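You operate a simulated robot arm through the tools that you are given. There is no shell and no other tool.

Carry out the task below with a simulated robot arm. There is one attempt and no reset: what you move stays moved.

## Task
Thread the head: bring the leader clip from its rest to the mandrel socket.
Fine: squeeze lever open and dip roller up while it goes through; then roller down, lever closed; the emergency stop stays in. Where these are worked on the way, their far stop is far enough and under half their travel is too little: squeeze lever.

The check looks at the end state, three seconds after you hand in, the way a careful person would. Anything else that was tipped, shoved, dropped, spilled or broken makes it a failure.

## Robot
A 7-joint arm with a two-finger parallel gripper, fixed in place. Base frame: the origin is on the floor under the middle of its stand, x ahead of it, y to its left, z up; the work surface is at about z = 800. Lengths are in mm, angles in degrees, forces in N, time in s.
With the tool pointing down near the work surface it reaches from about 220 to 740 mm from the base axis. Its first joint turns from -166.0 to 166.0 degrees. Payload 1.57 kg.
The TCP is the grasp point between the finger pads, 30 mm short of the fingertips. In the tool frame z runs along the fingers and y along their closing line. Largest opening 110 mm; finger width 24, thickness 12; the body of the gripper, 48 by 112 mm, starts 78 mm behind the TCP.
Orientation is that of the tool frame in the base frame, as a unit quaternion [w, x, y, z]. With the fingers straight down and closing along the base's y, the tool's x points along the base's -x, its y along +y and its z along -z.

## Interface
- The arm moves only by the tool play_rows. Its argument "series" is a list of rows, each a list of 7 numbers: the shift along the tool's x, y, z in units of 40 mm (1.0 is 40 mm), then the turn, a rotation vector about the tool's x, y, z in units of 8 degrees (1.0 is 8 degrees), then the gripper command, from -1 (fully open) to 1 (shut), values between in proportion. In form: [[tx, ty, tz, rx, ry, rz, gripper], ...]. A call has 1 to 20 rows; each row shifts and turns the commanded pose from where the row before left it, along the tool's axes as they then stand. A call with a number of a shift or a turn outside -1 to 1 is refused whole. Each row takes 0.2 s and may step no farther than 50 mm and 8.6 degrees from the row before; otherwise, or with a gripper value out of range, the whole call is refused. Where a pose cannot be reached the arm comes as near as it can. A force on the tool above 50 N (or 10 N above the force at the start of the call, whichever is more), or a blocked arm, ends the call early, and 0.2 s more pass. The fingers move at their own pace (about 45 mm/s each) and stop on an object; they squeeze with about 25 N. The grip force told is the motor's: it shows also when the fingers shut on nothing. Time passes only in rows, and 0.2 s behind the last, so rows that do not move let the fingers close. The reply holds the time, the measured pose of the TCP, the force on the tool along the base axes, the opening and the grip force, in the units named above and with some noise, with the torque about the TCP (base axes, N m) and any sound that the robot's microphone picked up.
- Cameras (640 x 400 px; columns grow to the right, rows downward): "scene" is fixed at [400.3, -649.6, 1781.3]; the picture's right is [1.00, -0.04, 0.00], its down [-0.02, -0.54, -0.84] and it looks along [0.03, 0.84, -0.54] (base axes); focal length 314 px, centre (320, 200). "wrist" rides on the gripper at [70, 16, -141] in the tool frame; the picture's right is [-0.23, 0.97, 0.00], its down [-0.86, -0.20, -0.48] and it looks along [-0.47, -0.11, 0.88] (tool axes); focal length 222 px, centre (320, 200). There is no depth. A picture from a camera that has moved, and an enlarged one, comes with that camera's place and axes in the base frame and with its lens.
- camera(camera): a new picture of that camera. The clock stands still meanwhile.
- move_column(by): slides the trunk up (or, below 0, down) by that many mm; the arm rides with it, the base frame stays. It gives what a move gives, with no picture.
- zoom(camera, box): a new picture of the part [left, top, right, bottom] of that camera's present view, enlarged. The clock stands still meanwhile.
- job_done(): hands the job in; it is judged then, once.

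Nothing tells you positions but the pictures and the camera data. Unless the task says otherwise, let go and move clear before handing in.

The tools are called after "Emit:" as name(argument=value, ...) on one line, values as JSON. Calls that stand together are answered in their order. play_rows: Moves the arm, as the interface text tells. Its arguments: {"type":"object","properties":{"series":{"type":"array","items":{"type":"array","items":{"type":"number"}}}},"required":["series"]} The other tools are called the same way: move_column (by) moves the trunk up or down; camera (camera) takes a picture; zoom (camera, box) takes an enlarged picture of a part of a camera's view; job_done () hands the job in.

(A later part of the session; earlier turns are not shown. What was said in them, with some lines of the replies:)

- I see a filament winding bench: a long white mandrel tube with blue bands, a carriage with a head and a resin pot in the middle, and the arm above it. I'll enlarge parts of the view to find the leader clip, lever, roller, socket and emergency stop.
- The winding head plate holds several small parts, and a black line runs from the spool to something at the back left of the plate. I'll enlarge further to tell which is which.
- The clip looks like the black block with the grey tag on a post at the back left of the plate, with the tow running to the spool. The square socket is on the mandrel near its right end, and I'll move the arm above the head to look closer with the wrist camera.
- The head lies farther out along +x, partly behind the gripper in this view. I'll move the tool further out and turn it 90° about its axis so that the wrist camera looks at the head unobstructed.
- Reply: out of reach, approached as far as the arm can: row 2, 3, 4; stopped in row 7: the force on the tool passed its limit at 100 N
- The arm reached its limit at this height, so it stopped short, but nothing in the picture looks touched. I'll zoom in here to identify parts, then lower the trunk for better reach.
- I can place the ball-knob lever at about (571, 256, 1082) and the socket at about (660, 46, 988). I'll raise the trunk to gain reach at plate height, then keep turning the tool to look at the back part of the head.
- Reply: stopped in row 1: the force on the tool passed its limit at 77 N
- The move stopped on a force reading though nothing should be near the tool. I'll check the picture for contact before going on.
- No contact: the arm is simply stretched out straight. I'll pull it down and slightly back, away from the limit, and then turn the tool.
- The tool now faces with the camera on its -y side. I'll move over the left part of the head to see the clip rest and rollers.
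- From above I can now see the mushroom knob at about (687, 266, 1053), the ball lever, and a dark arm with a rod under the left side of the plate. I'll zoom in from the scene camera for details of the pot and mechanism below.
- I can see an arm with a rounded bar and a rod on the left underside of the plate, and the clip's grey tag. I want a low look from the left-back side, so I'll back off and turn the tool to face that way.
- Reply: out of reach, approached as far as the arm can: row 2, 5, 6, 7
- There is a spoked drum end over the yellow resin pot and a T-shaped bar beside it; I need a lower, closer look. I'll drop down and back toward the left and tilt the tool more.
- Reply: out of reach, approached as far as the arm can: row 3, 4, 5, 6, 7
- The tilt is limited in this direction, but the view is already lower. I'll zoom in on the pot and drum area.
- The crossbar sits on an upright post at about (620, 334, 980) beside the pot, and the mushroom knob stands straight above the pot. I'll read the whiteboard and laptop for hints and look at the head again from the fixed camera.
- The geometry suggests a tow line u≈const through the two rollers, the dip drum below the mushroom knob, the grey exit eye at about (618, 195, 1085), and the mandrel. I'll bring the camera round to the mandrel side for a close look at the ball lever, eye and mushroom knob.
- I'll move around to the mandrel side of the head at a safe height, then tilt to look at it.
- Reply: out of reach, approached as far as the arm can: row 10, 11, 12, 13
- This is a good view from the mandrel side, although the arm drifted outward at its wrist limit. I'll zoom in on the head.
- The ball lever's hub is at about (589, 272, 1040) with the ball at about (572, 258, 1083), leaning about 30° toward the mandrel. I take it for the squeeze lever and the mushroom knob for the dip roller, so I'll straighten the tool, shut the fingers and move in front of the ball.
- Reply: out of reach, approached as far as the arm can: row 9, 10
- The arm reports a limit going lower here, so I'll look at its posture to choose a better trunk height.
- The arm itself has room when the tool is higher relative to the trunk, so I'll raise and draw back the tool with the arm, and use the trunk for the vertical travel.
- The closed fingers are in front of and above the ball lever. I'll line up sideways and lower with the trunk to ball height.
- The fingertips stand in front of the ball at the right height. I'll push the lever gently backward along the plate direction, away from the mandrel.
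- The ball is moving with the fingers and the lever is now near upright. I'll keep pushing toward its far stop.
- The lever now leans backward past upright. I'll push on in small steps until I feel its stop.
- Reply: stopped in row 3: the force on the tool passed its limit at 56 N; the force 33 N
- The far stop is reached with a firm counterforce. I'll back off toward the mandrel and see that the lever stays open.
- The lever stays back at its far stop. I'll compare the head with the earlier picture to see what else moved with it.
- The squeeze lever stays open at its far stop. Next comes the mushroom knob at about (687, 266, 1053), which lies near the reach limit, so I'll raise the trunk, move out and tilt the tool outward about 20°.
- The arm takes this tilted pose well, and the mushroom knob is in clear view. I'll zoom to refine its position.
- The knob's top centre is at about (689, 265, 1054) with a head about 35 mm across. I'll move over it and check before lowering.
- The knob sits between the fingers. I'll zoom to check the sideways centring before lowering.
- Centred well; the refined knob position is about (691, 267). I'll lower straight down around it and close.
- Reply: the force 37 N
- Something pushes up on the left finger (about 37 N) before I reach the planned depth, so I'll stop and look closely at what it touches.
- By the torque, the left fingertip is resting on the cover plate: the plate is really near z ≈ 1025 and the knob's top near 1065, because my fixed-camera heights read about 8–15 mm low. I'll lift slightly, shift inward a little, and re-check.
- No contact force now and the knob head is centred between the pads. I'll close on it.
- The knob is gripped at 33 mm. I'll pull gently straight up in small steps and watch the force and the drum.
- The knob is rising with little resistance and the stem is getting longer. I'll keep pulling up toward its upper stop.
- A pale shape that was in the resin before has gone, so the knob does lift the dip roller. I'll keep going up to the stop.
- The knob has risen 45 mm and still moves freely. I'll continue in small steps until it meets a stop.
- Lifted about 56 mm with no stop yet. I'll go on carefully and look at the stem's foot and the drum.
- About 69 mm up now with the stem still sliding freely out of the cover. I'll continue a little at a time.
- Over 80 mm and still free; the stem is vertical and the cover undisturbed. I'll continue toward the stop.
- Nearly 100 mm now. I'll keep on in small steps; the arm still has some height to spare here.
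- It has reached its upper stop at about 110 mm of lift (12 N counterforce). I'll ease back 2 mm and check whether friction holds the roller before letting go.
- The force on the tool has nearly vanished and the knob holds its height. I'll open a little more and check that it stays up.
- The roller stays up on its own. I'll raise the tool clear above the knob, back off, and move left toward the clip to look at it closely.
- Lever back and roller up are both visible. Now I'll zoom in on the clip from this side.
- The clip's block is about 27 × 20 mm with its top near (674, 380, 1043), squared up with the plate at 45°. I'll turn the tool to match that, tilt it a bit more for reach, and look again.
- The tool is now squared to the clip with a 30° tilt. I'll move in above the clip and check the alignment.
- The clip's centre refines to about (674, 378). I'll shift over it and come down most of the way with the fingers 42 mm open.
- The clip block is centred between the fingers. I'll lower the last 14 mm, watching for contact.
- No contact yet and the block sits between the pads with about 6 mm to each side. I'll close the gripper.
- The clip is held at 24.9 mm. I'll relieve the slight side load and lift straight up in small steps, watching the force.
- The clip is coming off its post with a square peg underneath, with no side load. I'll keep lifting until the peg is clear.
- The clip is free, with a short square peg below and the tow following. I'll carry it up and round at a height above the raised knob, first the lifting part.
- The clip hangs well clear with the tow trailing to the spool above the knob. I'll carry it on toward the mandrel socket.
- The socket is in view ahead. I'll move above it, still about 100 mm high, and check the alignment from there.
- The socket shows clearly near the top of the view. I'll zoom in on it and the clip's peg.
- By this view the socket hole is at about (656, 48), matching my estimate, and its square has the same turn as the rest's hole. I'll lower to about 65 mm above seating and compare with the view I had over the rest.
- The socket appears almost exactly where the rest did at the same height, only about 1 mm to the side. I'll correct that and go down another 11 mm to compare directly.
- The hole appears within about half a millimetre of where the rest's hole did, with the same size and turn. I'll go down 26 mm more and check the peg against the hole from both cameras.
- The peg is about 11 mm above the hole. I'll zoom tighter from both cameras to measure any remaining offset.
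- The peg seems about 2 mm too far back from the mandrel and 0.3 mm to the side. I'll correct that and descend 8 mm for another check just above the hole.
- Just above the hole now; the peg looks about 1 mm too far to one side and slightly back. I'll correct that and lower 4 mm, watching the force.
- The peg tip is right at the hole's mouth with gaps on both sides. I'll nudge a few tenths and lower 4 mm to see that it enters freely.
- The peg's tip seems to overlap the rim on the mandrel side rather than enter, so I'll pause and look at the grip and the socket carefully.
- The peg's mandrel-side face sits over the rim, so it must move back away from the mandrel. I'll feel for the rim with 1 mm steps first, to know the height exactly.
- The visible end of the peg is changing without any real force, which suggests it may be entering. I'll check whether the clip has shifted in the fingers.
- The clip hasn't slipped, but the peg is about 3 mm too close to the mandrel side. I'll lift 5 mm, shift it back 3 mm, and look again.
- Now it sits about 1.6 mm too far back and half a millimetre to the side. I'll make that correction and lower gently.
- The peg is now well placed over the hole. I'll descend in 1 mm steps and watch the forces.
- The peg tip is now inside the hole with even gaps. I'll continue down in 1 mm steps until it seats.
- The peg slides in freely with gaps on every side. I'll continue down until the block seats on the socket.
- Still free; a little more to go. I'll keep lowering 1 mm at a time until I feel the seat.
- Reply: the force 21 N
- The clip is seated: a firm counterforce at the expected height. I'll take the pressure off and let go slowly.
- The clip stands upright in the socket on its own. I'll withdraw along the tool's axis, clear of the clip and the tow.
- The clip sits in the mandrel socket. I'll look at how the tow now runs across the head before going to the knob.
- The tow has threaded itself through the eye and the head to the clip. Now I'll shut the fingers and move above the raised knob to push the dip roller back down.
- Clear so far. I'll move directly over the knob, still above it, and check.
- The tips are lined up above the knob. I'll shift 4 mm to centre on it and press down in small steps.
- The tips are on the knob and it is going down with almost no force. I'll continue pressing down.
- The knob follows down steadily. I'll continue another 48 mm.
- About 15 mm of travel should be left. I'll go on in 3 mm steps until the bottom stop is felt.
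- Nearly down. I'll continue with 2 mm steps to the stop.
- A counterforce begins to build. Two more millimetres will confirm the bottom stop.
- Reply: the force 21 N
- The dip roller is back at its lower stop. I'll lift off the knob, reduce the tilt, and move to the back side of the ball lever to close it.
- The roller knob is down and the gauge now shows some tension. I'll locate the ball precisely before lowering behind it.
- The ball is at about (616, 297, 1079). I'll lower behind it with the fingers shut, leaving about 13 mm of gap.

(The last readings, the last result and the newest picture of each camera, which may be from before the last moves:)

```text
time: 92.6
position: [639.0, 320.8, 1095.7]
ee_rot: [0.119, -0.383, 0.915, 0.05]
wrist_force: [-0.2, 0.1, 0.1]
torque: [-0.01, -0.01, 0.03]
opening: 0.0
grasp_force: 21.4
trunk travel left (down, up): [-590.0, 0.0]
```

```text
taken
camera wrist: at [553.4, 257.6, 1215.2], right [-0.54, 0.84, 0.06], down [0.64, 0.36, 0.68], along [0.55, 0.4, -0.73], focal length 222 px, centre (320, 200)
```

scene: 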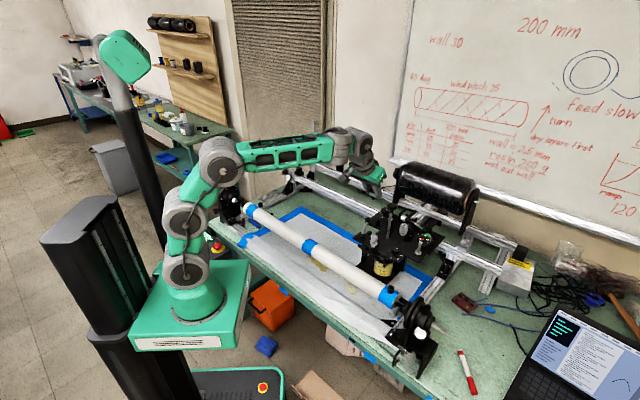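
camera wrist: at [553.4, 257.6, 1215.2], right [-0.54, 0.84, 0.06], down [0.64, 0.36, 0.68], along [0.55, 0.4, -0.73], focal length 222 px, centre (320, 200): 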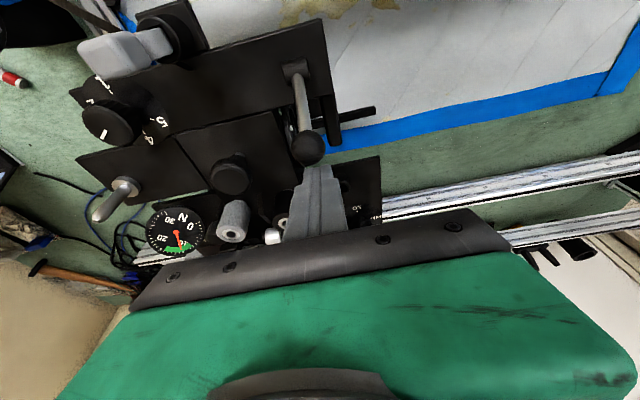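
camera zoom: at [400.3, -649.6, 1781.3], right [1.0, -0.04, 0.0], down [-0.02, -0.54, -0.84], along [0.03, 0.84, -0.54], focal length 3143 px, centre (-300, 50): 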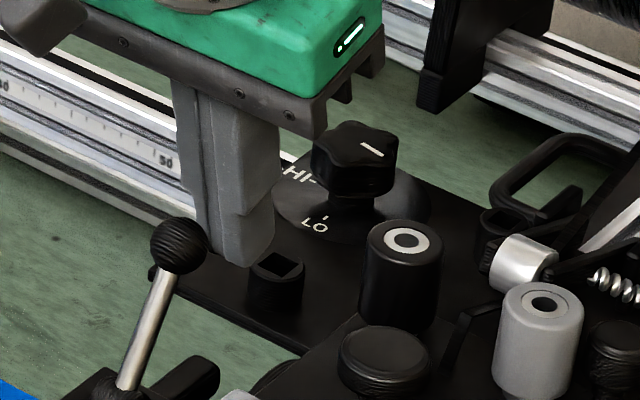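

The fingertips stand just behind the ball. I'll push it forward toward the mandrel side in small steps.

Emit:
play_rows(series=[[0.193, 0.0015, -0.052, 0, 0, 0, 1], [0.193, 0.0015, -0.052, 0, 0, 0, 1], [0.193, 0.0015, -0.052, 0, 0, 0, 1], [0.193, 0.0015, -0.052, 0, 0, 0, 1], [0.193, 0.0015, -0.052, 0, 0, 0, 1]])

Emit:
zoom(camera="scene", box=[345, 200, 409, 240])

```text
time: 93.8
position: [610.5, 291.5, 1097.5]
ee_rot: [0.118, -0.382, 0.915, 0.049]
wrist_force: [0.2, 0.1, -0.7]
torque: [-0.03, 0.02, 0.04]
opening: 0.2
grasp_force: 21.5
trunk travel left (down, up): [-590.0, 0.0]
```

```text
10.00 times, centred on (377, 220) of scene
camera zoom: at [400.3, -649.6, 1781.3], right [1.0, -0.04, 0.0], down [-0.02, -0.54, -0.84], along [0.03, 0.84, -0.54], focal length 3143 px, centre (-250, 0)
```

zoom: 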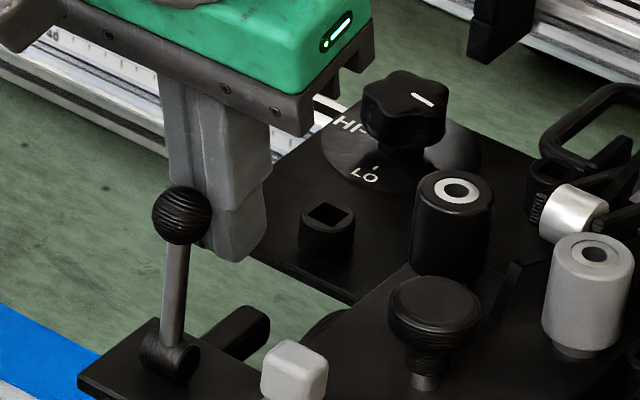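

The lever is coming forward, now about upright. I'll continue.

Emit:
play_rows(series=[[0.193, 0.0015, -0.052, 0, 0, 0, 1], [0.193, 0.0015, -0.052, 0, 0, 0, 1], [0.193, 0.0015, -0.052, 0, 0, 0, 1]])

Emit:
zoom(camera="scene", box=[335, 205, 399, 245])

```text
time: 94.6
position: [593.8, 275.3, 1098.5]
ee_rot: [0.119, -0.383, 0.915, 0.05]
wrist_force: [-0.2, -0.2, 0.5]
torque: [0.04, 0.01, 0.01]
opening: 0.1
grasp_force: 21.3
trunk travel left (down, up): [-590.0, 0.0]
```

```text
10.00 times, centred on (367, 225) of scene
camera zoom: at [400.3, -649.6, 1781.3], right [1.0, -0.04, 0.0], down [-0.02, -0.54, -0.84], along [0.03, 0.84, -0.54], focal length 3143 px, centre (-150, -50)
```

zoom: 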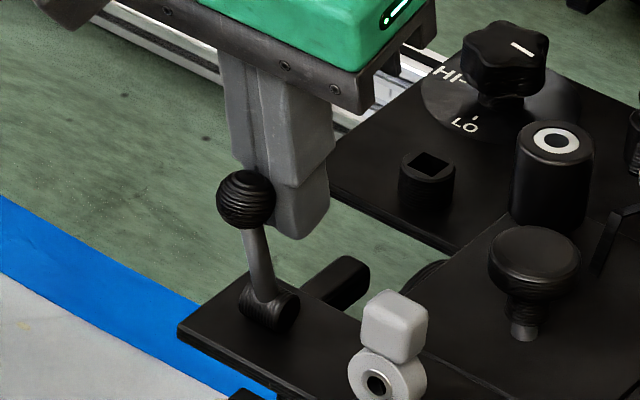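

Almost back to where it started. I'll push the last few millimetres until its closed stop.

Emit:
play_rows(series=[[0.12, 0.001, -0.0325, 0, 0, 0, 1], [0.12, 0.001, -0.0325, 0, 0, 0, 1], [0, 0, 0, 0, 0, 0, 1]])

Emit:
zoom(camera="scene", box=[335, 205, 399, 245])

```text
time: 95.4
position: [587.2, 267.1, 1098.5]
ee_rot: [0.12, -0.383, 0.915, 0.05]
wrist_force: [1.7, 2.0, -0.4]
torque: [0.01, 0.0, 0.01]
opening: 0.0
grasp_force: 21.0
trunk travel left (down, up): [-590.0, 0.0]
```

```text
10.00 times, centred on (367, 225) of scene
camera zoom: at [400.3, -649.6, 1781.3], right [1.0, -0.04, 0.0], down [-0.02, -0.54, -0.84], along [0.03, 0.84, -0.54], focal length 3143 px, centre (-150, -50)
```

zoom: 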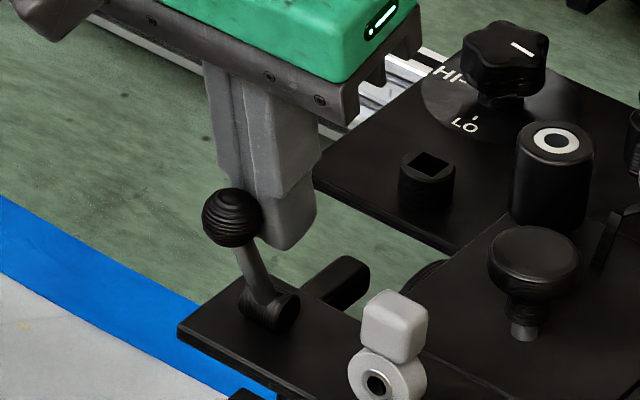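

It is back at its starting place. A small extra push will confirm the closed stop.

Emit:
play_rows(series=[[0.072, 0.001, -0.0195, 0, 0, 0, 1], [0.072, 0.001, -0.0195, 0, 0, 0, 1], [0, 0, 0, 0, 0, 0, 1]])

Emit:
zoom(camera="scene", box=[335, 205, 399, 245])

```text
time: 96.2
position: [586.6, 266.5, 1098.2]
ee_rot: [0.122, -0.382, 0.915, 0.048]
wrist_force: [20.0, 21.9, 3.2]
torque: [0.65, -0.33, 0.01]
opening: 0.3
grasp_force: 21.4
trunk travel left (down, up): [-590.0, 0.0]
```

```text
10.00 times, centred on (367, 225) of scene
camera zoom: at [400.3, -649.6, 1781.3], right [1.0, -0.04, 0.0], down [-0.02, -0.54, -0.84], along [0.03, 0.84, -0.54], focal length 3143 px, centre (-150, -50)
```

zoom: 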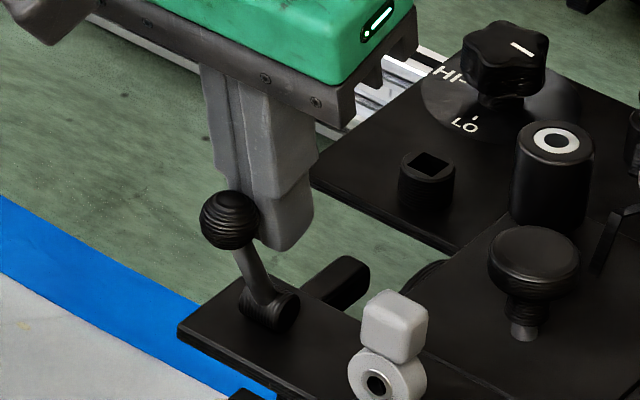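

The lever is firmly at its closed stop. I'll back off, rise clear and draw the arm back, then check everything.

Emit:
play_rows(series=[[-0.36, 0, 0.097, 0, 0, 0, 1], [-0.194, 0, -0.725, 0, 0, 0, 1], [-0.194, 0, -0.725, 0, 0, 0, 1], [-0.194, 0, -0.725, 0, 0, 0, 1], [-0.194, 0, -0.725, 0, 0, 0, 1], [0, 0, 0, 0, 0.9, 0, 1], [0, 0, 0, 0, 0.9, 0, 1], [0.7, 0.3, 0, 0, 0, 0, 1], [0.7, 0.3, 0, 0, 0, 0, 1], [0.7, 0.3, 0, 0, 0, 0, 1], [0.7, 0.3, 0, 0, 0, 0, 1]])

Emit:
camera(camera="scene")

Emit:
zoom(camera="scene", box=[330, 190, 470, 290])

Emit:
zoom(camera="scene", box=[370, 260, 434, 310])

Emit:
zoom(camera="scene", box=[180, 200, 260, 270])

```text
time: 98.6
position: [483.8, 223.2, 1216.5]
ee_rot: [0.004, -0.386, 0.922, 0.001]
wrist_force: [0.1, 0.1, -0.1]
torque: [0.0, -0.01, 0.04]
opening: 0.0
grasp_force: 21.3
out of reach, approached as far as the arm can: row 7
trunk travel left (down, up): [-590.0, 0.0]
```

```text
taken
```

scene: 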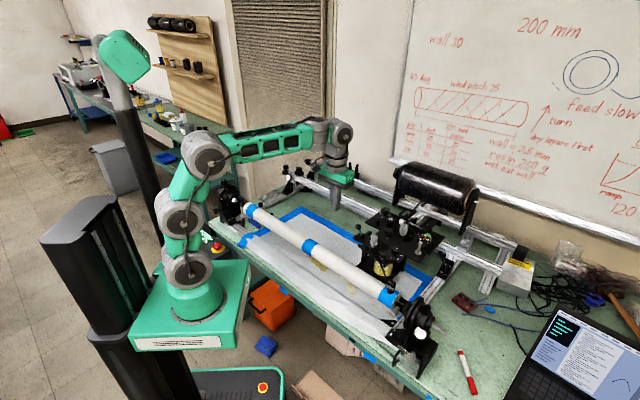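

```text
4.00 times, centred on (400, 240) of scene
camera zoom: at [400.3, -649.6, 1781.3], right [1.0, -0.04, 0.0], down [-0.02, -0.54, -0.84], along [0.03, 0.84, -0.54], focal length 1257 px, centre (0, 40)
```

zoom: 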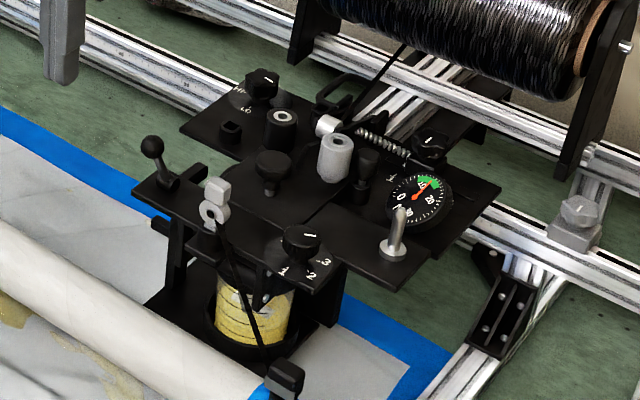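

```text
8.00 times, centred on (402, 285) of scene
camera zoom: at [400.3, -649.6, 1781.3], right [1.0, -0.04, 0.0], down [-0.02, -0.54, -0.84], along [0.03, 0.84, -0.54], focal length 2514 px, centre (-336, -480)
```

zoom: 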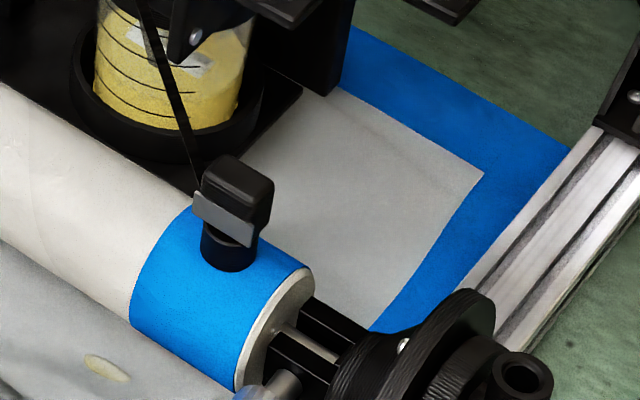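

```text
5.71 times, centred on (220, 235) of scene
camera zoom: at [400.3, -649.6, 1781.3], right [1.0, -0.04, 0.0], down [-0.02, -0.54, -0.84], along [0.03, 0.84, -0.54], focal length 1796 px, centre (891, 0)
```

zoom: 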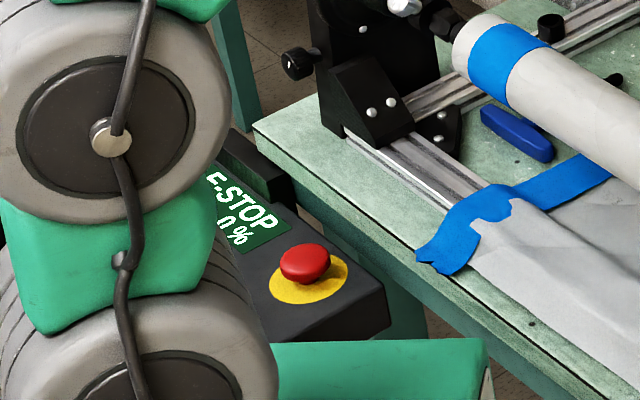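

The clip stands seated in the mandrel socket with the tow threaded through the head. The dip roller is down, the squeeze lever is closed, the emergency stop is still in, and the other knobs look unchanged. The arm is clear of everything, so I'm handing in.

Emit:
job_done()

```text
The job is handed in.
```

The leader clip is seated upright in the mandrel socket, and the tow runs from the spool through the head to it. I have handed the job in, but no verdict has come back.

- **Squeeze lever:** I took the ball lever at the front left of the head plate to be the squeeze lever. It was pushed to its far stop before the clip moved. Afterwards it was pushed back to its closed stop, where it started.
- **Dip roller:** This is the mushroom knob over the resin pot. It was lifted about 110 mm to its upper stop while the clip went across, then pressed back down to its lower stop.
- **Emergency stop:** I did not touch it, and it is still in.

**Contact with the cover plate:** While I was lining up on the mushroom knob, one fingertip rested on the cover plate with about 37 N. I backed off and saw no change from it afterwards.

The gauge on the head now reads in its green zone, where before it was near zero. In the final pictures the other knobs and parts look as they did at the start. The arm is drawn back clear of the bench fittings with its fingers shut and empty.
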